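You operate a simulated robot arm through the tools that you are given. There is no shell and no other tool. Be economical: measure what you need, move in short steps, check, and stop when the job is done.

Carry out the task below with a simulated robot arm. There is one attempt and no reset: what you move stays moved.

Task
Pack the green-handled basket into the open container and close it up.
Fine: the one on the bench top; the baskets stand on the lower pull-out shelf, push it back in; lid on, both latches shut.

It is judged by the outcome, as a careful person would: the job done as asked, and still so three seconds after it is handed in. It fails if anything else is knocked over, pushed out of place, dropped, spilled or broken. Lids that push on must go on centred and level and be pressed home; caps that screw on are set level and turned clockwise until they are tight.

Robot
A 7-joint arm with a two-finger parallel gripper on a trunk, on a base that drives. Base frame: it is fixed to the floor where the robot stands at the start and does not move with it; the origin is under the middle of the robot, x ahead of it, y to its left, z up. Units: mm, degrees, N and s.
With the tool pointing down near the work surface it reaches from about 480 to 920 mm from the robot's upright axis, wherever it stands. Its first joint turns from -115.0 to 115.0 degrees. Places, roughly: basket [1750, -250, 500]; container [1000, -750, 1000]; lid [750, -1000, 1000]; lower pull-out shelf [1800, -300, 600]. Payload 3.91 kg.
The tool frame sits at the grasp point between the pads (the TCP): z along the fingers, y along the line on which they close. The tips reach 30 mm beyond it. The gripper opens to 110 mm. The fingers are 20 mm wide and 10 mm thick; the gripper's body (48 by 112 mm) begins 55 mm behind the TCP.
Orientation is that of the tool frame in the base frame, as [roll, pitch, yaw] about the fixed x, y, z axes, in that order (R = Rz(yaw) Ry(pitch) Rx(roll)). With the fingers straight down and closing along the base's y, the tool's x points along the base's -x, its y along +y and its z along -z.

Tools
- The arm moves only by the tool step_arm. Its argument "increments" is a list that holds one entry, the list of rows, each a list of 7 numbers: the shift along the tool's x, y, z in units of 25 mm (1.0 is 25 mm), then the turn, a rotation vector about the tool's x, y, z in units of 4 degrees (1.0 is 4 degrees), then the finger opening in mm, from 0 to 110. In form: [[[tx, ty, tz, rx, ry, rz, jaw], ...]]. A call has 1 to 20 rows; each row shifts and turns the commanded pose from where the row before left it, along the tool's axes as they then stand. A call with a number of a shift or a turn outside -1 to 1 is refused whole. Each row takes 0.2 s and may step no farther than 50 mm and 8.6 degrees from the row before; otherwise, or with a gripper value out of range, the whole call is refused. Where a pose cannot be reached the arm comes as near as it can. A force on the tool above 40 N (or 10 N above the force at the start of the call, whichever is more), or a blocked arm, ends the call early, and 0.2 s more pass. Each finger travels about 153 mm/s and halts on what it meets, pressing with about 35 N; the grip force reading is that of the motor and also rises with nothing between the fingers. The clock runs only during rows and for 0.2 s after the last one: add rows that do not move to give the fingers time. The reply holds the time, the measured pose of the TCP, the force on the tool along the base axes, the opening and the grip force, in the units named above and with some noise, with the torque about the TCP (base axes, N m) and any sound that the robot's microphone picked up.
- Cameras (640 x 400 px; columns grow to the right, rows downward): "scene" is now at [225.2, 174.1, 1140.4]; the picture's right is [-0.34, -0.94, 0.00], its down [-0.51, 0.19, -0.84] and it looks along [0.79, -0.29, -0.55] (base axes); focal length 277 px, centre (320, 200). "wrist" rides on the gripper at [72, 17, -103] in the tool frame; the picture's right is [-0.23, 0.97, 0.00], its down [-0.76, -0.18, -0.62] and it looks along [-0.61, -0.14, 0.78] (tool axes); focal length 222 px, centre (320, 200). There is no depth. A picture from a camera that has moved, and an enlarged one, comes with that camera's place and axes in the base frame and with its lens.
- capture(camera): a new picture of that camera. No time passes.
- lift_body(by): slides the trunk up (or, below 0, down) by that many mm; the arm and the scene camera ride with it, the base frame stays. It gives what a move gives, with no picture.
- drive_base(legs): drives the robot by 1 to 6 legs, each [ahead, left, turn to the left] in mm, mm and degrees, along the robot's own axes; the way and the turn of a leg run together, so that a leg with both is an arc; at most 1500 mm and 180 degrees a leg. The arm and the cameras ride along, it lands a little off, and it stops where it bumps. It gives what a move gives.
- turn_head(pan, tilt): turns the head with the scene camera to pan (to the left, within 80 degrees either way) and tilt (down, from -29 to 69), counted from straight ahead of the robot. It gives what a move gives.
- inspect(camera, box): a new picture of the part [left, top, right, bottom] of that camera's present view, enlarged. No time passes.
- sign_off(): hands the job in; it is judged then, once.

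Work in short steps. Places have to be worked out from the pictures, the camera data and where the tool is seen: move nearer, look again, correct. Check each grasp and each placing, and mend what went wrong. You have 120 turns and 82 pictures in all, those below and enlarged ones among them. Open the gripper and draw the arm clear of the work before you hand the job in, unless the task says otherwise; then end with one line.

The tools are called after "Request:" as a command line: name --argument value ..., lists and objects as JSON in quotes. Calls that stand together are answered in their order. step_arm: Moves the arm, as the interface text tells. Its arguments: {"type":"object","properties":{"increments":{"type":"array"}},"required":["increments"]} The other tools are called the same way: lift_body (by) slides the trunk up or down; drive_base (legs) drives the base; turn_head (pan, tilt) turns the head that bears the scene camera; capture (camera) takes a picture; inspect (camera, box) takes an enlarged picture of a part of a camera's view; sign_off () hands the job in.

At the start:

```text
clock: 0.0
tool_pos: [550.1, 71.6, 866.0]
tcp_rot: [-180.0, -0.1, 179.9]
ft_force: [0.9, -0.6, -0.4]
wrist_torque: [0.02, 0.02, -0.02]
finger_gap: 109.8
grip_force: 0.0
trunk travel left (down, up): [-475.0, 515.0]
robot x, y, heading: [0.2, 3.0, 0.1]
head pan, tilt: [-19.9, 33.1]
```

scene: 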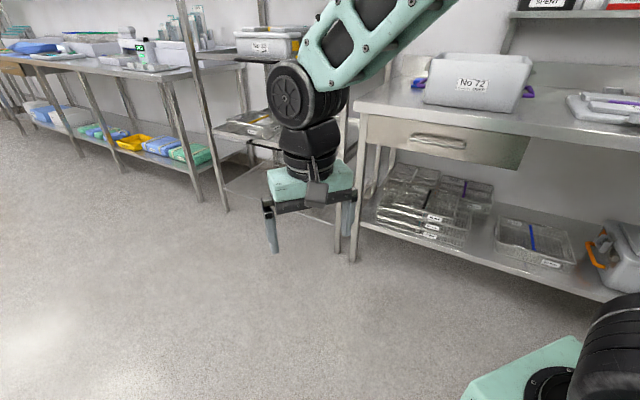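
wrist: 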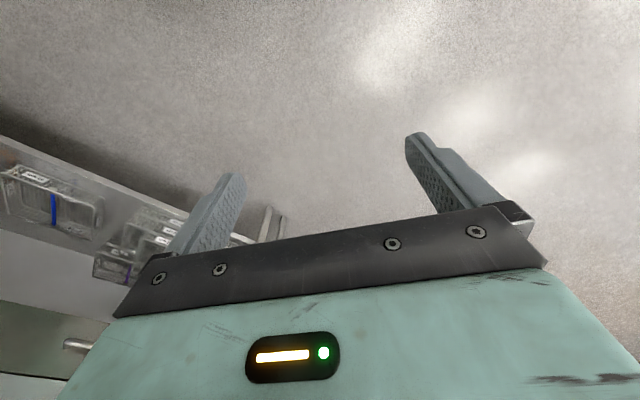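

The container (No 72) stands on the bench to the right, and the rack with pull-out shelves is ahead. I'll enlarge the rack area and then look at the bench.

Request:
inspect --camera "scene" --box '[180, 0, 380, 240]'

Request:
turn_head --pan -50 --tilt 25

Request:
capture --camera "scene"

```text
1.67 times, centred on (280, 120) of scene
camera zoom: at [225.2, 174.1, 1140.4], right [-0.34, -0.94, 0.0], down [-0.51, 0.19, -0.84], along [0.79, -0.29, -0.55], focal length 461 px, centre (387, 333)
```

zoom: 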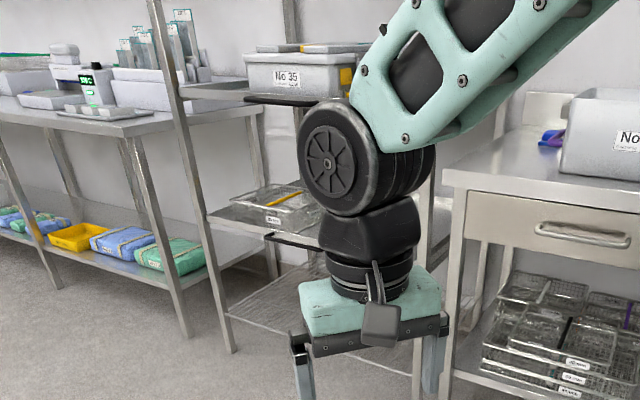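

```text
clock: 0.9
tool_pos: [551.1, 71.0, 866.1]
tcp_rot: [-179.9, -0.1, -179.9]
ft_force: [1.1, -0.3, -0.7]
wrist_torque: [-0.04, 0.03, 0.0]
finger_gap: 109.8
grip_force: 0.1
trunk travel left (down, up): [-475.0, 515.0]
robot x, y, heading: [-0.5, -1.0, 0.0]
head pan, tilt: [-50.0, 25.0]
```

```text
78 pictures are left
camera scene: at [200.7, 134.0, 1153.1], right [-0.77, -0.64, 0.0], down [-0.27, 0.32, -0.91], along [0.58, -0.69, -0.42], focal length 277 px, centre (320, 200)
```

scene: 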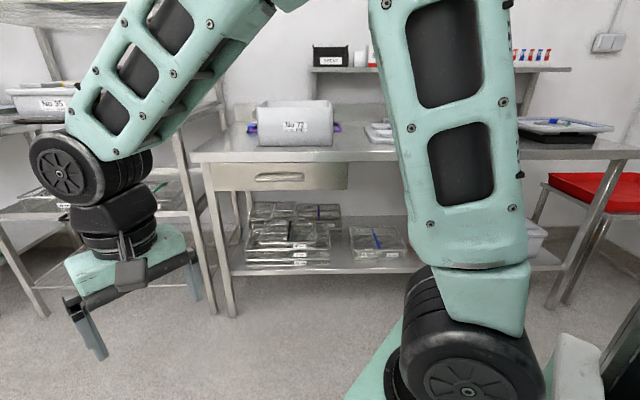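

The bench and rack stand in a row along a wall that faces about heading -50°. I'll turn to face it, then slide left in front of the rack and look.

Request:
drive_base --legs '[[0, 0, -50], [0, 1000, 0]]'

Request:
turn_head --pan -10 --tilt 30

Request:
capture --camera "scene"

```text
clock: 8.4
tool_pos: [1178.8, 263.0, 866.3]
tcp_rot: [180.0, 0.0, 129.9]
ft_force: [-0.5, -0.2, -0.1]
wrist_torque: [-0.04, 0.0, 0.0]
finger_gap: 109.9
grip_force: 0.0
trunk travel left (down, up): [-475.0, 515.0]
robot x, y, heading: [770.8, 638.7, -50.1]
head pan, tilt: [-50.0, 25.0]
```

```text
clock: 9.5
tool_pos: [1178.1, 264.3, 865.5]
tcp_rot: [180.0, 0.0, 129.9]
ft_force: [0.1, 0.2, 0.2]
wrist_torque: [0.0, -0.01, -0.02]
finger_gap: 110.3
grip_force: 0.0
trunk travel left (down, up): [-475.0, 515.0]
robot x, y, heading: [772.3, 640.4, -50.0]
head pan, tilt: [-10.0, 30.0]
```

```text
77 pictures are left
camera scene: at [1063.5, 584.3, 1145.2], right [-0.87, -0.5, 0.0], down [-0.25, 0.43, -0.87], along [0.43, -0.75, -0.5], focal length 277 px, centre (320, 200)
```

scene: 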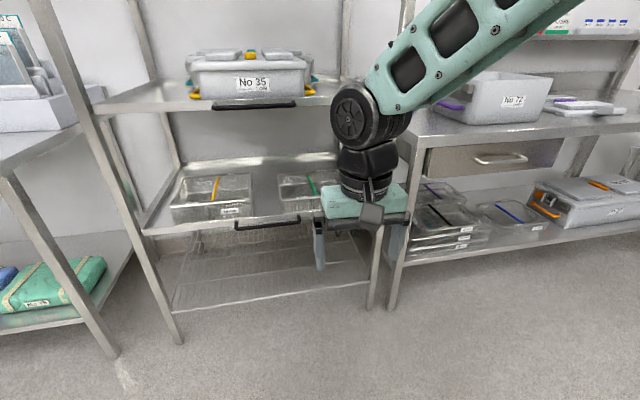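

I see two baskets on the lower pull-out shelf, yellow- and green-handled, with a black pull handle. I'll zoom in on both the shelf and the container.

Request:
inspect --camera "scene" --box '[140, 130, 380, 280]'

Request:
inspect --camera "scene" --box '[400, 60, 640, 210]'

```text
2.67 times, centred on (260, 205) of scene
camera zoom: at [1063.5, 584.3, 1145.2], right [-0.87, -0.5, 0.0], down [-0.25, 0.43, -0.87], along [0.43, -0.75, -0.5], focal length 738 px, centre (480, 187)
```

zoom: 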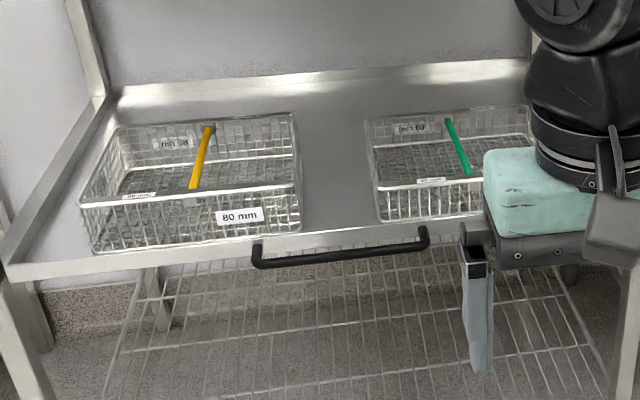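

```text
2.67 times, centred on (520, 135) of scene
camera zoom: at [1063.5, 584.3, 1145.2], right [-0.87, -0.5, 0.0], down [-0.25, 0.43, -0.87], along [0.43, -0.75, -0.5], focal length 738 px, centre (-213, 373)
```

zoom: 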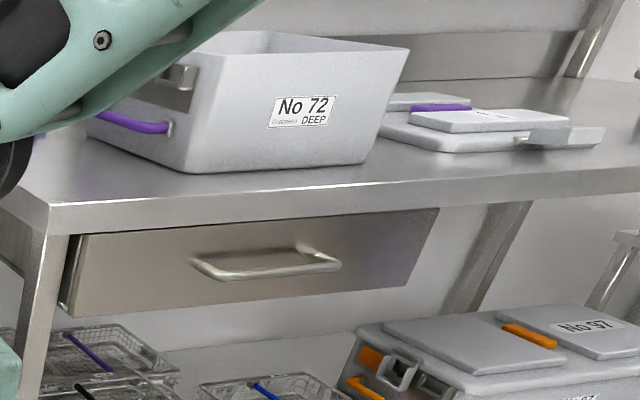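

The lower shelf looks pushed in, with its handle between the two baskets. I'll slide left a bit so the arm lines up with the handle, then look from the head and the wrist.

Request:
drive_base --legs '[[0, 165, 0]]'

Request:
step_arm --increments '[[[0, 0, 0, 0, 0, 1, 110], [0, 0, 0, 0, 0, 1, 110], [0, 0, 0, 0, 0, 1, 110], [0, 0, 0, 0, 0, 1, 110], [0, 0, 0, 0, 0, 1, 110], [0, 0, 0, 0, 0, 1, 110], [0, 0, 0, 0, 0, 1, 110], [0, 0, 0, 0, 0, 1, 110], [0, 0, 0, 0, 0, 1, 110], [0, 0, 0, 0, 0, 1, 110], [0, 0, 0, 0, 0, 1, 110], [0, 0, 0, 0, 0, 1, 110], [0, 0, 0, 0, 0, 1, 110], [0, 0, 0, 0, 0, 1, 110], [0, 0, 0, 0, 0, 1, 110], [0, 0, 0, 0, 0, 1, 110], [0, 0, 0, 0, 0, 1, 110], [0, 0, 0, 0, 0, 1, 110]]]'

Request:
capture --camera "scene"

Request:
capture --camera "wrist"

```text
clock: 10.9
tool_pos: [1303.9, 369.2, 865.5]
tcp_rot: [180.0, 0.0, 130.0]
ft_force: [-0.3, -0.5, 0.2]
wrist_torque: [0.01, 0.0, -0.02]
finger_gap: 110.0
grip_force: 0.0
trunk travel left (down, up): [-475.0, 515.0]
robot x, y, heading: [894.7, 748.3, -49.9]
head pan, tilt: [-10.0, 30.0]
```

```text
clock: 14.7
tool_pos: [1304.7, 368.7, 865.9]
tcp_rot: [-180.0, 0.0, 57.9]
ft_force: [-0.2, 0.6, -0.7]
wrist_torque: [0.0, 0.0, 0.01]
finger_gap: 110.0
grip_force: 0.1
trunk travel left (down, up): [-475.0, 515.0]
robot x, y, heading: [896.6, 749.9, -50.1]
head pan, tilt: [-10.0, 30.0]
```

```text
74 pictures are left
camera scene: at [1189.3, 689.8, 1145.2], right [-0.87, -0.5, 0.0], down [-0.25, 0.43, -0.87], along [0.43, -0.75, -0.5], focal length 277 px, centre (320, 200)
```

scene: 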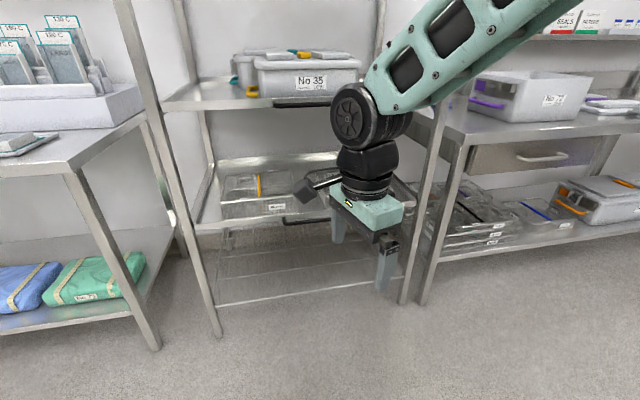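

```text
73 pictures are left
camera wrist: at [1357.5, 421.7, 970.0], right [0.7, -0.71, 0.0], down [-0.56, -0.55, 0.62], along [-0.44, -0.44, -0.78], focal length 222 px, centre (320, 200)
```

wrist: 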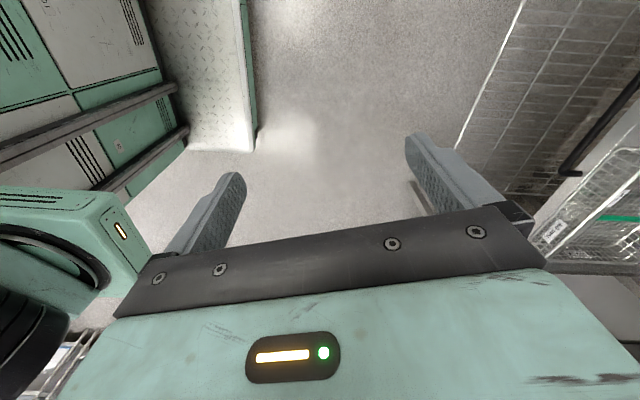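

Triangulating puts the pull handle at about 1045 mm along the facing direction, its middle on the tool's line, at z≈600. I'll finish the turn so the fingers close front to back, lower the trunk and drive nearer.

Request:
step_arm --increments '[[[0, 0, 0, 0, 0, 1, 60], [0, 0, 0, 0, 0, 1, 60], [0, 0, 0, 0, 0, 1, 60], [0, 0, 0, 0, 0, 1, 60], [0, 0, 0, 0, 0, 0.5, 60]]]'

Request:
lift_body --by -130

Request:
drive_base --legs '[[410, 0, 0]]'

Request:
capture --camera "wrist"

Request:
capture --camera "scene"

```text
clock: 15.9
tool_pos: [1305.5, 369.5, 866.9]
tcp_rot: [-179.9, 0.0, 39.9]
ft_force: [0.4, -0.2, 0.8]
wrist_torque: [-0.03, -0.05, -0.01]
finger_gap: 60.1
grip_force: 0.1
trunk travel left (down, up): [-475.0, 515.0]
robot x, y, heading: [899.5, 745.8, -50.3]
head pan, tilt: [-10.0, 30.0]
```

```text
clock: 17.5
tool_pos: [1305.4, 369.0, 737.0]
tcp_rot: [180.0, 0.1, 39.9]
ft_force: [-0.8, 0.8, -0.7]
wrist_torque: [0.0, 0.02, 0.0]
finger_gap: 59.7
grip_force: 0.1
trunk travel left (down, up): [-345.0, 645.0]
robot x, y, heading: [892.6, 747.2, -50.0]
head pan, tilt: [-10.0, 30.0]
```

```text
clock: 20.1
tool_pos: [1571.3, 56.3, 736.2]
tcp_rot: [179.9, 0.0, 40.3]
ft_force: [-0.3, 0.8, -0.2]
wrist_torque: [-0.04, -0.01, 0.0]
finger_gap: 60.0
grip_force: 0.0
trunk travel left (down, up): [-345.0, 645.0]
robot x, y, heading: [1161.9, 428.6, -50.1]
head pan, tilt: [-10.0, 30.0]
```

```text
72 pictures are left
camera wrist: at [1637.9, 89.2, 840.4], right [0.45, -0.89, 0.0], down [-0.7, -0.36, 0.62], along [-0.56, -0.28, -0.78], focal length 222 px, centre (320, 200)
```

wrist: 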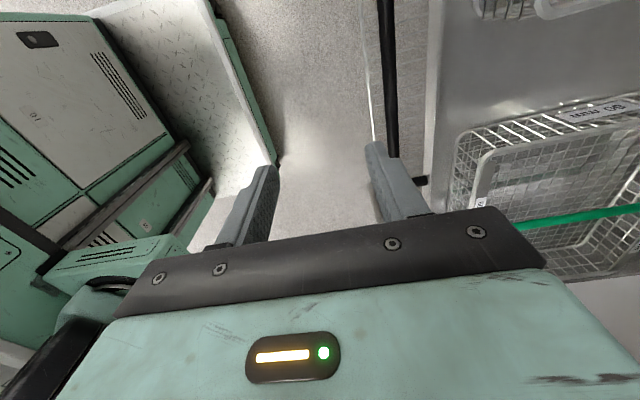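

```text
71 pictures are left
camera scene: at [1455.0, 375.4, 1015.2], right [-0.86, -0.5, 0.0], down [-0.25, 0.43, -0.87], along [0.44, -0.75, -0.5], focal length 277 px, centre (320, 200)
```

scene: 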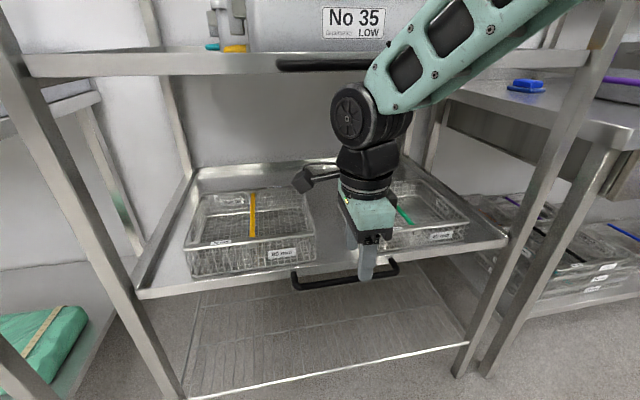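

The bar sits at about 1037 mm with the shelf edge some 40 mm behind it, so one finger fits in the gap. I'll move forward 68 mm over the bar, set the opening to 44 mm, and go down partway to check.

Request:
step_arm --increments '[[[-0.3, 0.9, 0, 0, 0, 0, 44], [0, 0.9, 0, 0, 0, 0, 44], [0, 0.92, 0, 0, 0, 0, 44], [0, 0, 1, 0, 0, 0, 44], [0, 0, 1, 0, 0, 0, 44], [0, 0, 0.6, 0, 0, 0, 44], [0, 0, 0, 0, 0, 0, 44]]]'

Request:
capture --camera "wrist"

```text
clock: 21.6
tool_pos: [1610.3, -1.0, 670.3]
tcp_rot: [-180.0, 0.0, 40.2]
ft_force: [0.1, 0.3, -0.1]
wrist_torque: [0.01, -0.02, 0.03]
finger_gap: 44.0
grip_force: 0.0
trunk travel left (down, up): [-345.0, 645.0]
robot x, y, heading: [1161.4, 430.1, -49.7]
head pan, tilt: [-10.0, 30.0]
```

```text
70 pictures are left
camera wrist: at [1676.7, 32.5, 774.8], right [0.45, -0.89, 0.0], down [-0.7, -0.36, 0.62], along [-0.55, -0.28, -0.78], focal length 222 px, centre (320, 200)
```

wrist: 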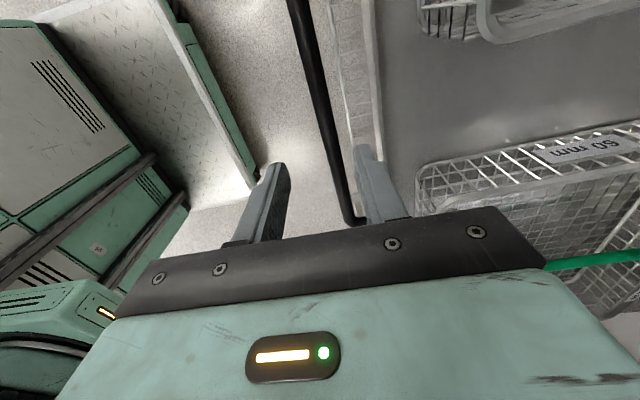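

The two views put the bar at f≈1044 mm. I'll shift 6 mm forward, narrow the opening to 36 mm and descend to z≈585 under the force guard.

Request:
step_arm --increments '[[[0, 0.24, 0, 0, 0, 0, 36], [0, 0, 0.9, 0, 0, 0, 36], [0, 0, 0.9, 0, 0, 0, 36], [0, 0, 0.8, 0, 0, 0, 36], [0, 0, 0.8, 0, 0, 0, 36], [0, 0, 0, 0, 0, 0, 36]]]'

Request:
capture --camera "wrist"

Request:
inspect --camera "scene" --box '[280, 140, 480, 300]'

```text
clock: 23.1
tool_pos: [1613.4, -4.5, 586.8]
tcp_rot: [-179.9, 0.0, 40.2]
ft_force: [1.0, -0.8, 0.2]
wrist_torque: [0.0, 0.03, -0.02]
finger_gap: 36.2
grip_force: 0.0
trunk travel left (down, up): [-345.0, 645.0]
robot x, y, heading: [1161.3, 434.7, -49.8]
head pan, tilt: [-10.0, 30.0]
```

```text
69 pictures are left
camera wrist: at [1680.2, 28.0, 690.5], right [0.45, -0.89, 0.0], down [-0.7, -0.36, 0.62], along [-0.56, -0.28, -0.78], focal length 222 px, centre (320, 200)
```

wrist: 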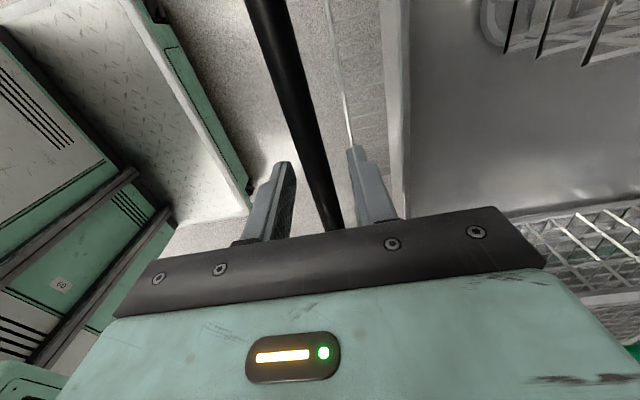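

```text
2.50 times, centred on (380, 220) of scene
camera zoom: at [1455.0, 375.4, 1015.2], right [-0.86, -0.5, 0.0], down [-0.25, 0.43, -0.87], along [0.44, -0.75, -0.5], focal length 692 px, centre (170, 150)
```

zoom: 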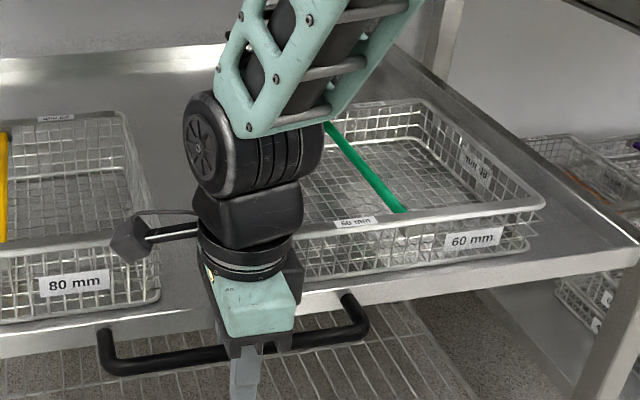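

The fingers straddle the bar. I'll close on it.

Request:
step_arm --increments '[[[0, 0, 0, 0, 0, 0, 0], [0, 0, 0, 0, 0, 0, 0], [0, 0, 0, 0, 0, 0, 0]]]'

```text
clock: 23.9
tool_pos: [1613.7, -5.6, 586.5]
tcp_rot: [-180.0, 0.0, 40.2]
ft_force: [3.8, -5.8, -3.5]
wrist_torque: [0.02, -0.09, 0.98]
finger_gap: 13.7
grip_force: 45.2
trunk travel left (down, up): [-345.0, 645.0]
robot x, y, heading: [1160.7, 432.2, -49.9]
head pan, tilt: [-10.0, 30.0]
```

Gripped at 13.7 mm. I'll pull the shelf out by backing the base, gently first.

Request:
drive_base --legs '[[-120, 0, 0]]'

Request:
capture --camera "scene"

```text
clock: 25.1
tool_pos: [1534.0, 83.9, 586.3]
tcp_rot: [-179.9, 0.1, 40.2]
ft_force: [-21.5, -15.7, 4.9]
wrist_torque: [-0.42, 0.45, 0.96]
finger_gap: 13.8
grip_force: 45.3
trunk travel left (down, up): [-345.0, 645.0]
robot x, y, heading: [1082.5, 522.0, -50.1]
head pan, tilt: [-10.0, 30.0]
```

```text
67 pictures are left
camera scene: at [1377.1, 466.4, 1015.4], right [-0.86, -0.5, 0.0], down [-0.25, 0.43, -0.87], along [0.43, -0.75, -0.5], focal length 277 px, centre (320, 200)
```

scene: 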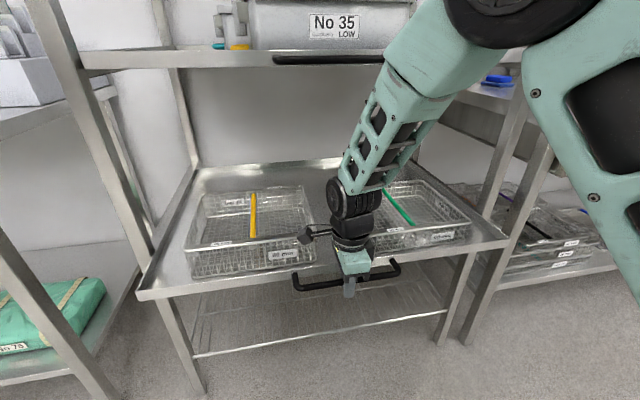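

The shelf slides out freely. I'll pull 190 mm more.

Request:
drive_base --legs '[[-190, 3, 0]]'

Request:
capture --camera "scene"

```text
clock: 26.6
tool_pos: [1413.0, 232.1, 586.0]
tcp_rot: [-179.8, 0.3, 40.0]
ft_force: [-24.8, -18.1, -1.6]
wrist_torque: [-0.05, 0.02, 0.95]
finger_gap: 14.1
grip_force: 45.1
trunk travel left (down, up): [-345.0, 645.0]
robot x, y, heading: [962.6, 670.8, -49.8]
head pan, tilt: [-10.0, 30.0]
```

```text
66 pictures are left
camera scene: at [1256.6, 613.5, 1015.2], right [-0.87, -0.5, 0.0], down [-0.25, 0.43, -0.87], along [0.43, -0.75, -0.5], focal length 277 px, centre (320, 200)
```

scene: 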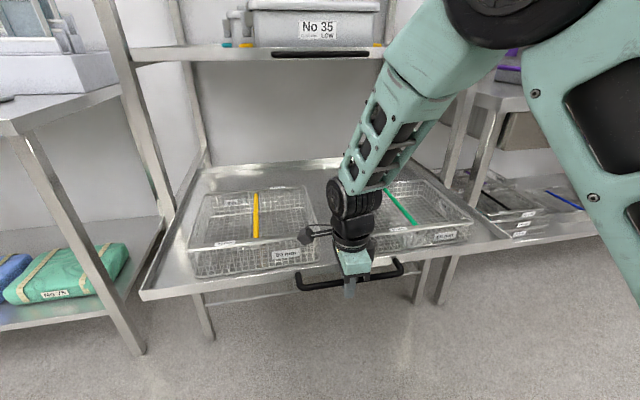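

The shelf is out about 310 mm, and the green handle now lies around f 834–1011, l 1043, clear in front of the upper shelf. I'll release the bar, rise, and turn the tool back 90° while looking.

Request:
step_arm --increments '[[[0, 0, 0, 0, 0, 0, 36], [0, 0, 0, 0, 0, 0, 36], [0, 0, -0.8, 0, 0, 0, 36], [0, 0, -1, 0, 0, 0, 36], [0, 0, -1, 0, 0, 0, 36], [0, 0, -1, 0, 0, 0, 36], [0, 0, -1, 0, 0, 0, 36], [0, 0, -1, 0, 0, 0, 36], [0, 0, -1, 0, 0, 0, 36], [0, 0, 0, 0, 0, 0, 36]]]'

Request:
step_arm --increments '[[[0, -0.5, 0, 0, 0, -1, 60], [0, -0.5, 0, 0, 0, -1, 60], [0, 0, 0, 0, 0, -1, 60], [0, 0, 0, 0, 0, -1, 60], [0, 0, 0, 0, 0, -1, 60], [0, 0, 0, 0, 0, -1, 60], [0, 0, 0, 0, 0, -1, 60], [0, 0, 0, 0, 0, -1, 60], [0, 0, 0, 0, 0, -1, 60], [0, 0, 0, 0, 0, -1, 60], [0, 0, 0, 0, 0, -1, 60], [0, 0, 0, 0, 0, -1, 60], [0, 0, 0, 0, 0, -1, 60], [0, 0, 0, 0, 0, -1, 60], [0, 0, 0, 0, 0, -1, 60], [0, 0, 0, 0, 0, -1, 60], [0, 0, 0, 0, 0, -1, 60], [0, 0, 0, 0, 0, -1, 60], [0, 0, 0, 0, 0, -1, 60], [0, 0, 0, 0, 0, -1, 60]]]'

Request:
step_arm --increments '[[[0, 0, 0, 0, 0, -1, 60], [0, 0, 0, 0, 0, -1, 60], [0, 0, 0, 0, 0, -0.5, 60], [0, 0, 0, 0, 0, 0, 60]]]'

Request:
capture --camera "scene"

```text
clock: 28.8
tool_pos: [1414.7, 230.2, 756.0]
tcp_rot: [-179.9, 0.2, 39.9]
ft_force: [-0.6, -0.4, 0.1]
wrist_torque: [0.0, 0.0, -0.02]
finger_gap: 36.2
grip_force: 0.0
trunk travel left (down, up): [-345.0, 645.0]
robot x, y, heading: [966.0, 669.0, -50.0]
head pan, tilt: [-10.0, 30.0]
```

```text
clock: 33.0
tool_pos: [1396.8, 249.9, 756.7]
tcp_rot: [-179.7, -0.2, 119.9]
ft_force: [0.4, -0.9, -0.7]
wrist_torque: [0.01, -0.01, -0.01]
finger_gap: 59.6
grip_force: 0.1
trunk travel left (down, up): [-345.0, 645.0]
robot x, y, heading: [961.5, 672.3, -49.8]
head pan, tilt: [-10.0, 30.0]
```

```text
clock: 34.0
tool_pos: [1397.3, 250.6, 755.6]
tcp_rot: [-179.9, -0.1, 130.0]
ft_force: [-0.1, 0.2, -0.8]
wrist_torque: [0.02, -0.03, 0.03]
finger_gap: 60.1
grip_force: 0.1
trunk travel left (down, up): [-345.0, 645.0]
robot x, y, heading: [963.0, 669.2, -49.6]
head pan, tilt: [-10.0, 30.0]
```

```text
65 pictures are left
camera scene: at [1257.0, 613.8, 1015.2], right [-0.87, -0.5, 0.0], down [-0.25, 0.43, -0.87], along [0.43, -0.75, -0.5], focal length 277 px, centre (320, 200)
```

scene: 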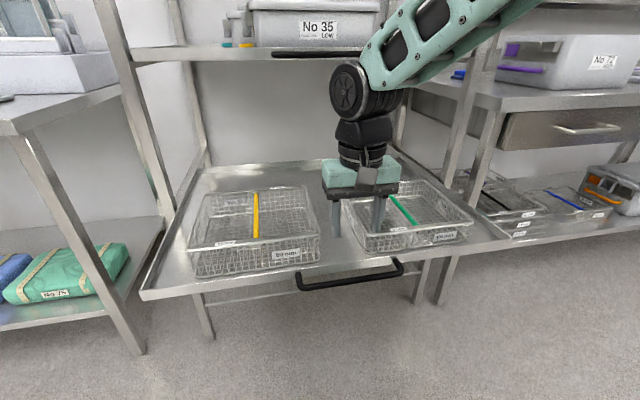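

Now I shift right 188 mm to the green handle's line and extend a little, then look with the wrist camera.

Request:
drive_base --legs '[[0, -188, 0]]'

Request:
step_arm --increments '[[[-1, 0, 0, 0, 0, 0, 60], [-1, 0, 0, 0, 0, 0, 60], [-1, 0, 0, 0, 0, 0, 60], [-1, 0, 0, 0, 0, 0, 60], [0, 0, 0, 0, 0, 0, 60]]]'

Request:
capture --camera "wrist"

Request:
capture --camera "scene"

```text
clock: 35.6
tool_pos: [1254.3, 129.6, 755.2]
tcp_rot: [-179.8, -0.3, 130.2]
ft_force: [0.1, 0.6, -0.7]
wrist_torque: [0.01, 0.0, 0.03]
finger_gap: 60.2
grip_force: 0.0
trunk travel left (down, up): [-345.0, 645.0]
robot x, y, heading: [819.2, 549.4, -49.7]
head pan, tilt: [-10.0, 30.0]
```

```text
clock: 36.8
tool_pos: [1318.1, 53.7, 755.2]
tcp_rot: [-179.7, -0.3, 130.1]
ft_force: [0.1, 0.1, 0.5]
wrist_torque: [0.02, 0.02, -0.03]
finger_gap: 60.1
grip_force: 0.1
trunk travel left (down, up): [-345.0, 645.0]
robot x, y, heading: [818.1, 546.2, -49.6]
head pan, tilt: [-10.0, 30.0]
```

```text
64 pictures are left
camera wrist: at [1285.9, 119.7, 858.8], right [0.89, 0.45, 0.0], down [0.36, -0.7, 0.62], along [0.28, -0.56, -0.78], focal length 222 px, centre (320, 200)
```

wrist: 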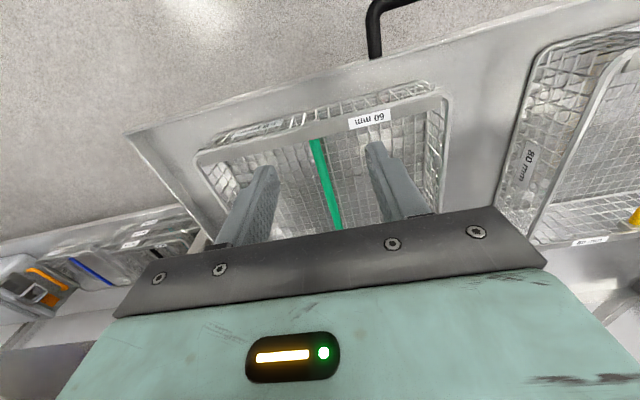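

```text
63 pictures are left
camera scene: at [1113.0, 492.9, 1015.2], right [-0.86, -0.5, 0.0], down [-0.25, 0.43, -0.87], along [0.44, -0.75, -0.5], focal length 277 px, centre (320, 200)
```

scene: 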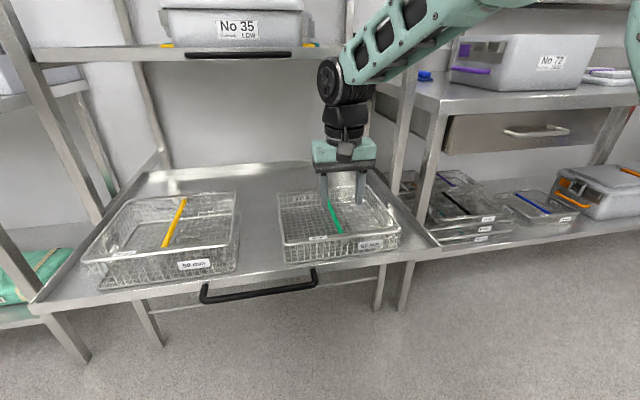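

Both views put the green handle near l≈1038–1043, f≈822–1020. I'll move forward over its middle and check lateral alignment with the wrist camera from lower down.

Request:
step_arm --increments '[[[-1, -0.1, 0, 0, 0, 0, 60], [-1, 0, 0, 0, 0, 0, 60], [-1, 0, 0, 0, 0, 0, 60], [-1, 0, 0, 0, 0, 0, 60], [-0.5, 0, 0.5, 0, 0, 0, 60], [0, 0, 0.8, 0, 0, 0, 60], [0, 0, 0.4, 0, 0, 0, 60], [0, 0, 0, 0, 0, 0, 60]]]'

Request:
capture --camera "wrist"

Request:
inspect --camera "scene" --box '[260, 110, 440, 260]'

```text
clock: 38.6
tool_pos: [1389.6, -34.3, 712.2]
tcp_rot: [-179.8, -0.2, 130.1]
ft_force: [0.7, 0.4, -0.1]
wrist_torque: [0.0, 0.02, 0.0]
finger_gap: 60.0
grip_force: 0.0
trunk travel left (down, up): [-345.0, 645.0]
robot x, y, heading: [815.6, 548.5, -50.0]
head pan, tilt: [-10.0, 30.0]
```

```text
62 pictures are left
camera wrist: at [1355.7, 31.9, 817.4], right [0.89, 0.45, 0.0], down [0.36, -0.7, 0.62], along [0.28, -0.56, -0.78], focal length 222 px, centre (320, 200)
```

wrist: 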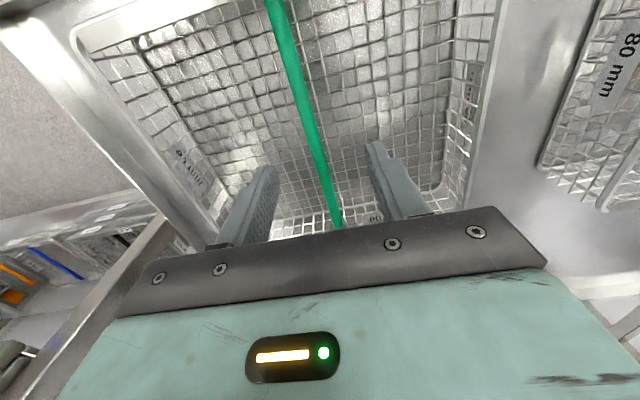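

```text
2.67 times, centred on (350, 185) of scene
camera zoom: at [1113.0, 492.9, 1015.2], right [-0.86, -0.5, 0.0], down [-0.25, 0.43, -0.87], along [0.44, -0.75, -0.5], focal length 738 px, centre (240, 240)
```

zoom: 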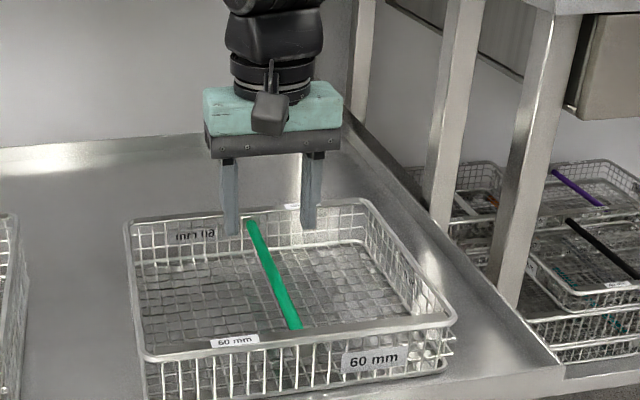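

The handle lies at l≈1034, z≈635; my tool is at l 1042. I'll shift 8 mm, descend to z≈638 and close.

Request:
step_arm --increments '[[[0, -0.33, 0, 0, 0, 0, 60], [0, 0, 1, 0, 0, 0, 60], [0, 0, 1, 0, 0, 0, 60], [0, 0, 0.96, 0, 0, 0, 60], [0, 0, 0, 0, 0, 0, 60]]]'

Request:
inspect --camera "scene" --box '[260, 110, 440, 260]'

```text
clock: 39.8
tool_pos: [1383.1, -38.7, 639.2]
tcp_rot: [-179.8, -0.1, 130.1]
ft_force: [0.1, -0.5, -0.3]
wrist_torque: [-0.02, 0.03, 0.0]
finger_gap: 59.9
grip_force: 0.0
trunk travel left (down, up): [-345.0, 645.0]
robot x, y, heading: [819.1, 547.5, -49.6]
head pan, tilt: [-10.0, 30.0]
```

```text
2.67 times, centred on (350, 185) of scene
camera zoom: at [1113.0, 492.9, 1015.2], right [-0.86, -0.5, 0.0], down [-0.25, 0.43, -0.87], along [0.44, -0.75, -0.5], focal length 738 px, centre (240, 240)
```

zoom: 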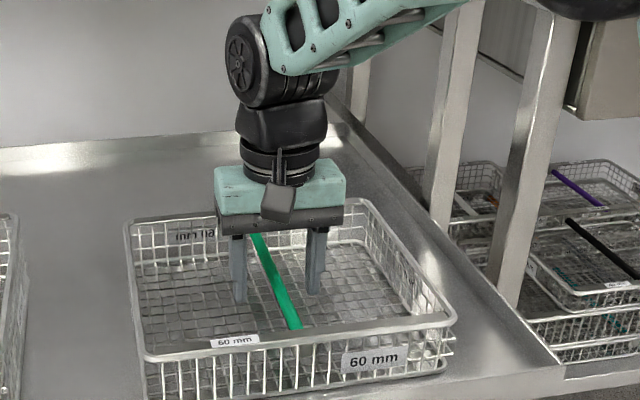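

The fingers straddle the green handle. Close and check.

Request:
step_arm --increments '[[[0, 0, 0, 0, 0, 0, 30], [0, 0, 0, 0, 0, 0, 0], [0, 0, 0, 0, 0, 0, 0], [0, 0, 0, 0, 0, 0, 0]]]'

Request:
capture --camera "wrist"

```text
clock: 40.8
tool_pos: [1382.6, -39.0, 639.0]
tcp_rot: [-179.8, -0.2, 130.1]
ft_force: [0.4, -1.3, 0.0]
wrist_torque: [0.0, 0.01, 0.16]
finger_gap: 11.3
grip_force: 34.8
trunk travel left (down, up): [-345.0, 645.0]
robot x, y, heading: [823.4, 549.2, -50.0]
head pan, tilt: [-10.0, 30.0]
```

```text
59 pictures are left
camera wrist: at [1349.4, 26.8, 743.9], right [0.89, 0.45, 0.0], down [0.36, -0.7, 0.62], along [0.28, -0.56, -0.78], focal length 222 px, centre (320, 200)
```

wrist: 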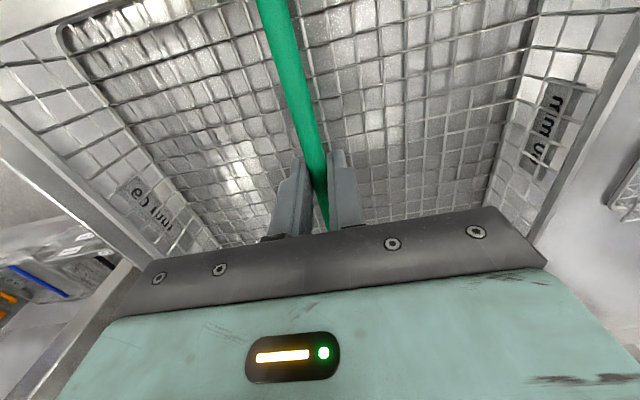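

Held at 11.3 mm. I'll lift a little and check the load and tilt.

Request:
step_arm --increments '[[[0, 0, -0.5, 0, 0, 0, 0], [0, 0, -0.7, 0, 0, 0, 0], [0, 0, -0.8, 0, 0, 0, 0], [0, 0, -1, 0, 0, 0, 0], [0, 0, -1, 0, 0, 0, 0], [0, 0, 0, 0, 0, 0, 0]]]'

Request:
capture --camera "scene"

```text
clock: 42.2
tool_pos: [1383.4, -40.9, 738.6]
tcp_rot: [-179.8, -0.2, 130.1]
ft_force: [-1.2, -0.1, -3.0]
wrist_torque: [0.02, 0.07, 0.01]
finger_gap: 11.4
grip_force: 35.0
trunk travel left (down, up): [-345.0, 645.0]
robot x, y, heading: [817.3, 547.8, -49.7]
head pan, tilt: [-10.0, 30.0]
```

```text
58 pictures are left
camera scene: at [1113.1, 492.8, 1015.1], right [-0.86, -0.5, 0.0], down [-0.25, 0.43, -0.87], along [0.44, -0.75, -0.5], focal length 277 px, centre (320, 200)
```

scene: 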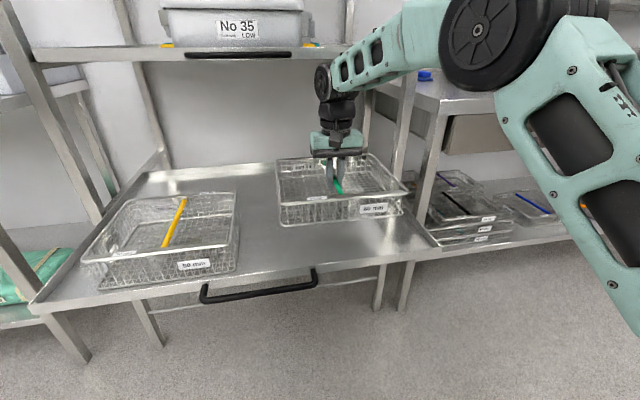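

Basket lifted, level. I'll draw it back toward the robot, raise the trunk, and drive right to the container.

Request:
step_arm --increments '[[[1, 0, 0, 0, 0, 0, 0], [1, 0, 0, 0, 0, 0, 0], [1, 0, 0, 0, 0, 0, 0], [1, 0, 0, 0, 0, 0, 0], [1, 0, 0, 0, 0, 0, 0], [1, 0, 0, 0, 0, 0, 0], [1, 0, 0, 0, 0, 0, 0], [1, 0, 0, 0, 0, 0, 0], [1, 0, 0, 0, 0, 0, 0], [1, 0, 0, 0, 0, 0, 0], [0, 0, 0, 0, 0, 0, 0]]]'

Request:
lift_body --by 420

Request:
drive_base --legs '[[0, -740, 0]]'

Request:
turn_head --pan -10 --tilt 40

Request:
capture --camera "scene"

```text
clock: 44.6
tool_pos: [1221.1, 150.7, 739.8]
tcp_rot: [-179.8, -0.1, 130.0]
ft_force: [-0.2, -1.2, -3.6]
wrist_torque: [0.05, 0.0, 0.03]
finger_gap: 11.3
grip_force: 34.9
trunk travel left (down, up): [-345.0, 645.0]
robot x, y, heading: [819.3, 543.4, -49.5]
head pan, tilt: [-10.0, 30.0]
```

```text
refused: 420 is not a number from -400 to 400
```

```text
clock: 48.6
tool_pos: [649.0, -330.5, 739.6]
tcp_rot: [-179.7, -0.2, 129.5]
ft_force: [0.6, -0.2, -3.1]
wrist_torque: [0.07, 0.01, -0.02]
finger_gap: 11.3
grip_force: 35.2
trunk travel left (down, up): [-345.0, 645.0]
robot x, y, heading: [250.8, 71.7, -50.2]
head pan, tilt: [-10.0, 30.0]
```

```text
clock: 49.3
tool_pos: [646.0, -330.6, 740.2]
tcp_rot: [-179.8, -0.2, 129.6]
ft_force: [0.1, -0.3, -2.6]
wrist_torque: [0.04, 0.02, 0.01]
finger_gap: 11.5
grip_force: 35.2
trunk travel left (down, up): [-345.0, 645.0]
robot x, y, heading: [247.6, 70.3, -50.4]
head pan, tilt: [-10.0, 40.0]
```

```text
57 pictures are left
camera scene: at [539.1, 17.1, 999.9], right [-0.87, -0.5, 0.0], down [-0.32, 0.56, -0.77], along [0.38, -0.67, -0.64], focal length 277 px, centre (320, 200)
```

scene: 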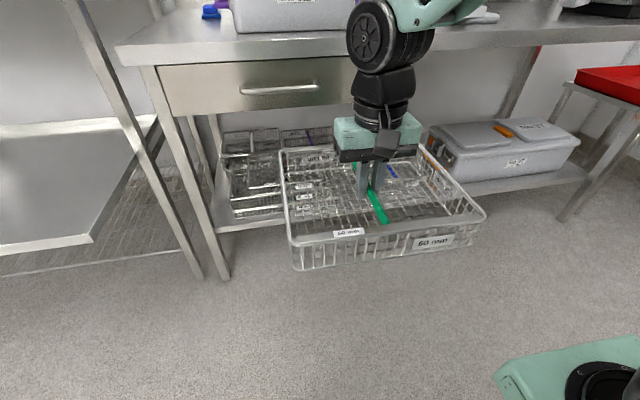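

The trunk move was refused for size, but the drive went safely. Now I raise the trunk in a legal step and look down into the container.

Request:
lift_body --by 400

Request:
capture --camera "scene"

Request:
capture --camera "wrist"

```text
clock: 53.2
tool_pos: [648.2, -330.6, 1139.2]
tcp_rot: [-179.7, -0.1, 129.6]
ft_force: [-0.6, 0.0, -2.6]
wrist_torque: [0.02, 0.01, 0.02]
finger_gap: 11.6
grip_force: 35.2
trunk travel left (down, up): [-745.0, 245.0]
robot x, y, heading: [249.9, 70.0, -50.2]
head pan, tilt: [-10.0, 40.0]
```

```text
56 pictures are left
camera scene: at [539.1, 17.1, 1399.8], right [-0.87, -0.5, 0.0], down [-0.32, 0.56, -0.77], along [0.38, -0.67, -0.64], focal length 277 px, centre (320, 200)
```

scene: 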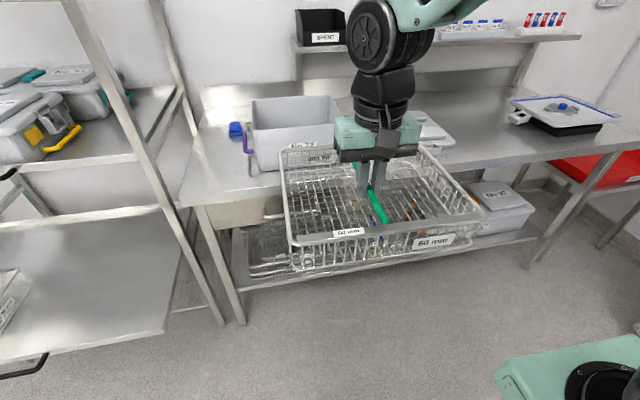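

```text
55 pictures are left
camera wrist: at [615.2, -264.2, 1243.9], right [0.89, 0.45, 0.0], down [0.35, -0.7, 0.62], along [0.27, -0.56, -0.78], focal length 222 px, centre (320, 200)
```

wrist: 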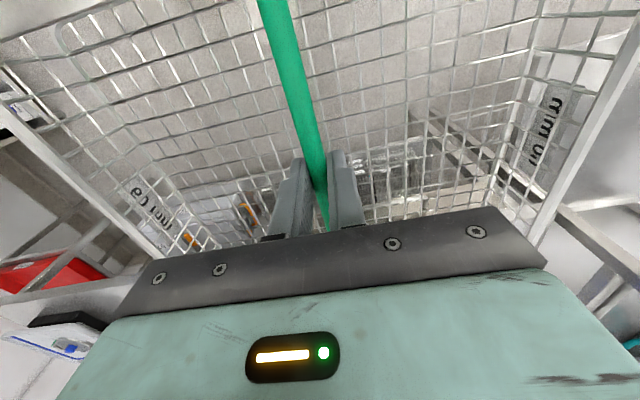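

The carried basket hides the container. I'll slide right 330 mm and look at the container unobstructed.

Request:
drive_base --legs '[[0, -330, 0]]'

Request:
turn_head --pan 0 --tilt 35

Request:
capture --camera "scene"

```text
clock: 55.3
tool_pos: [391.5, -543.4, 1140.4]
tcp_rot: [-179.7, -0.2, 129.3]
ft_force: [1.5, -0.6, -3.5]
wrist_torque: [0.02, 0.04, -0.01]
finger_gap: 11.3
grip_force: 35.1
trunk travel left (down, up): [-745.0, 245.0]
robot x, y, heading: [-8.3, -141.7, -50.5]
head pan, tilt: [-10.0, 40.0]
```

```text
clock: 56.1
tool_pos: [392.2, -541.6, 1140.2]
tcp_rot: [-179.8, -0.2, 129.3]
ft_force: [0.6, -0.4, -3.6]
wrist_torque: [0.04, 0.02, -0.01]
finger_gap: 11.3
grip_force: 34.7
trunk travel left (down, up): [-745.0, 245.0]
robot x, y, heading: [-2.1, -139.4, -50.7]
head pan, tilt: [0.0, 35.0]
```

```text
54 pictures are left
camera scene: at [299.6, -188.1, 1407.3], right [-0.77, -0.63, 0.0], down [-0.36, 0.44, -0.82], along [0.52, -0.63, -0.57], focal length 277 px, centre (320, 200)
```

scene: 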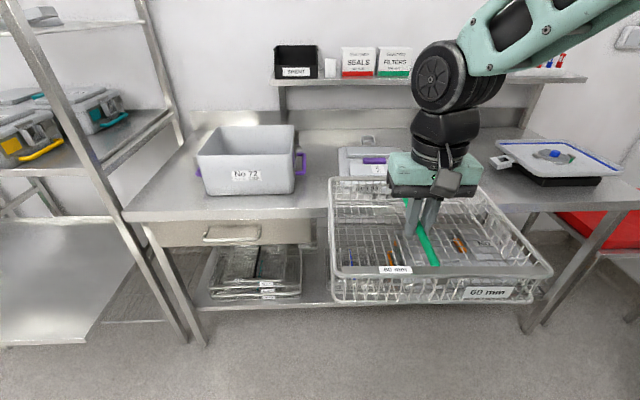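

Request:
inspect --camera "scene" --box '[170, 100, 410, 230]'

```text
2.67 times, centred on (290, 165) of scene
camera zoom: at [299.6, -188.1, 1407.3], right [-0.77, -0.63, 0.0], down [-0.36, 0.44, -0.82], along [0.52, -0.63, -0.57], focal length 738 px, centre (400, 293)
```

zoom: 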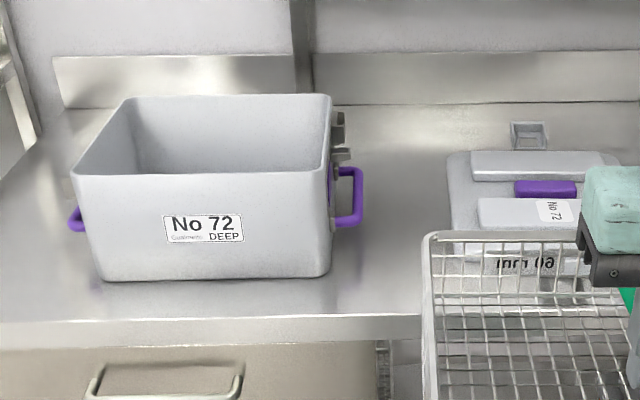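

Estimates: bench top z≈880; container rim z≈1033, centre f≈1240, l≈338, turned about +4° from the wall. Rim is about 294×260, basket about 258×225, so it fits. I'll raise a bit, move left and ahead to bring the basket above it.

Request:
lift_body --by 60

Request:
drive_base --legs '[[0, 386, 4], [400, 0, 0]]'

Request:
turn_head --pan -10 --tilt 45

Request:
capture --camera "scene"

Request:
capture --camera "wrist"

```text
clock: 57.1
tool_pos: [392.6, -542.7, 1199.1]
tcp_rot: [-179.7, -0.2, 129.3]
ft_force: [-0.3, 0.3, -4.0]
wrist_torque: [0.04, 0.02, 0.0]
finger_gap: 11.4
grip_force: 34.4
trunk travel left (down, up): [-805.0, 185.0]
robot x, y, heading: [-6.2, -141.4, -50.5]
head pan, tilt: [0.0, 35.0]
```

```text
clock: 61.6
tool_pos: [982.5, -540.5, 1199.4]
tcp_rot: [-179.8, -0.2, 133.5]
ft_force: [0.1, -0.6, -2.8]
wrist_torque: [0.02, 0.04, 0.0]
finger_gap: 11.1
grip_force: 34.6
trunk travel left (down, up): [-805.0, 185.0]
robot x, y, heading: [556.2, -168.0, -46.5]
head pan, tilt: [0.0, 35.0]
```

```text
clock: 62.3
tool_pos: [981.3, -541.3, 1199.8]
tcp_rot: [-179.9, -0.2, 133.4]
ft_force: [0.0, 0.1, -3.8]
wrist_torque: [0.0, 0.04, -0.02]
finger_gap: 11.2
grip_force: 35.1
trunk travel left (down, up): [-805.0, 185.0]
robot x, y, heading: [559.3, -163.3, -46.5]
head pan, tilt: [-10.0, 45.0]
```

```text
52 pictures are left
camera scene: at [849.1, -198.2, 1452.6], right [-0.83, -0.55, 0.0], down [-0.39, 0.59, -0.71], along [0.39, -0.59, -0.71], focal length 277 px, centre (320, 200)
```

scene: 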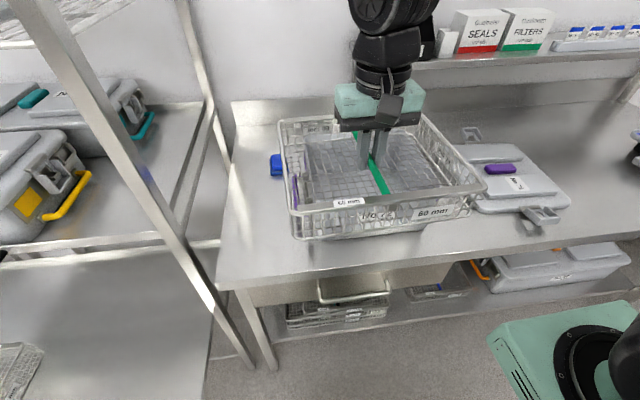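

```text
51 pictures are left
camera wrist: at [945.4, -476.8, 1303.9], right [0.86, 0.5, -0.01], down [0.4, -0.68, 0.62], along [0.31, -0.54, -0.78], focal length 222 px, centre (320, 200)
```

wrist: 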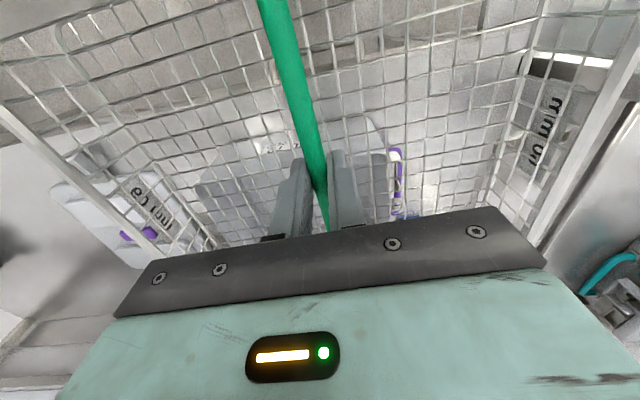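

Request:
inspect --camera "scene" --box '[250, 90, 510, 255]'

```text
2.42 times, centred on (380, 172) of scene
camera zoom: at [849.1, -198.2, 1452.6], right [-0.83, -0.55, 0.0], down [-0.39, 0.59, -0.71], along [0.39, -0.59, -0.71], focal length 671 px, centre (174, 267)
```

zoom: 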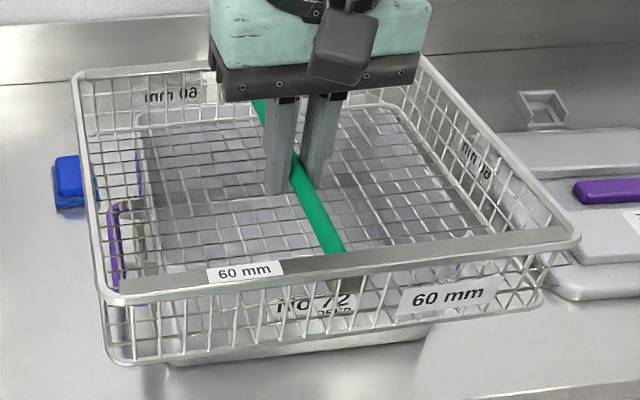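

Two views agree: container rim z≈1033, centre f≈1244, l≈338, heading ≈-47.7°. The basket is aligned with the tool and measures about 253×221. I'll move it over the container, staying high.

Request:
step_arm --increments '[[[-0.893, -0.347, 0, 0, 0, 0.27, 0], [-0.893, -0.347, 0, 0, 0, 0, 0], [-0.893, -0.347, 0, 0, 0, 0, 0], [-0.893, -0.347, 0, 0, 0, 0, 0], [-0.893, -0.347, 0, 0, 0, 0, 0], [-0.893, -0.347, 0, 0, 0, 0, 0], [-0.893, -0.347, 0, 0, 0, 0, 0], [-0.893, -0.347, 0, 0, 0, 0, 0], [-0.893, -0.347, 0, 0, 0, 0, 0], [0, 0, 0, 0, 0, 0, 0]]]'

Request:
capture --camera "scene"

Request:
capture --camera "wrist"

```text
clock: 64.5
tool_pos: [1061.8, -742.3, 1199.4]
tcp_rot: [-179.8, -0.2, 132.2]
ft_force: [0.8, 0.1, -3.4]
wrist_torque: [0.05, 0.05, 0.0]
finger_gap: 11.1
grip_force: 35.4
trunk travel left (down, up): [-805.0, 185.0]
robot x, y, heading: [562.1, -171.8, -46.4]
head pan, tilt: [-10.0, 45.0]
```

```text
49 pictures are left
camera scene: at [849.1, -198.3, 1452.5], right [-0.83, -0.55, 0.0], down [-0.39, 0.59, -0.71], along [0.39, -0.59, -0.71], focal length 277 px, centre (320, 200)
```

scene: 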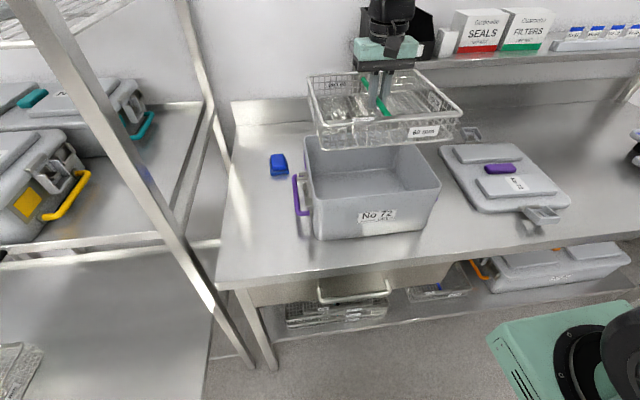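

```text
48 pictures are left
camera wrist: at [1026.0, -676.7, 1303.4], right [0.87, 0.49, -0.01], down [0.39, -0.68, 0.62], along [0.3, -0.54, -0.78], focal length 222 px, centre (320, 200)
```

wrist: 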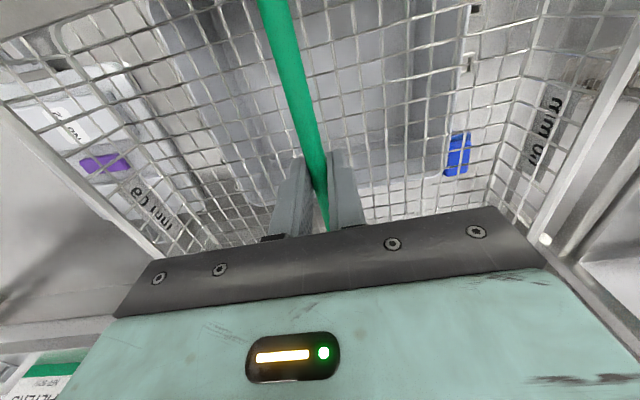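

Now the front of the container is visible under the basket; zoom to measure both.

Request:
inspect --camera "scene" --box '[280, 50, 490, 250]'

```text
2.00 times, centred on (385, 150) of scene
camera zoom: at [849.1, -198.3, 1452.5], right [-0.83, -0.55, 0.0], down [-0.39, 0.59, -0.71], along [0.39, -0.59, -0.71], focal length 553 px, centre (190, 300)
```

zoom: 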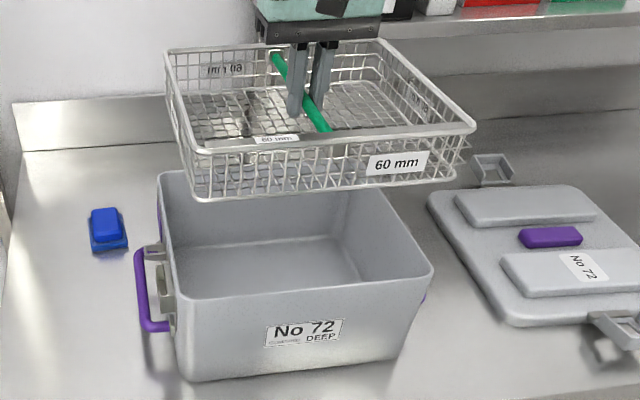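

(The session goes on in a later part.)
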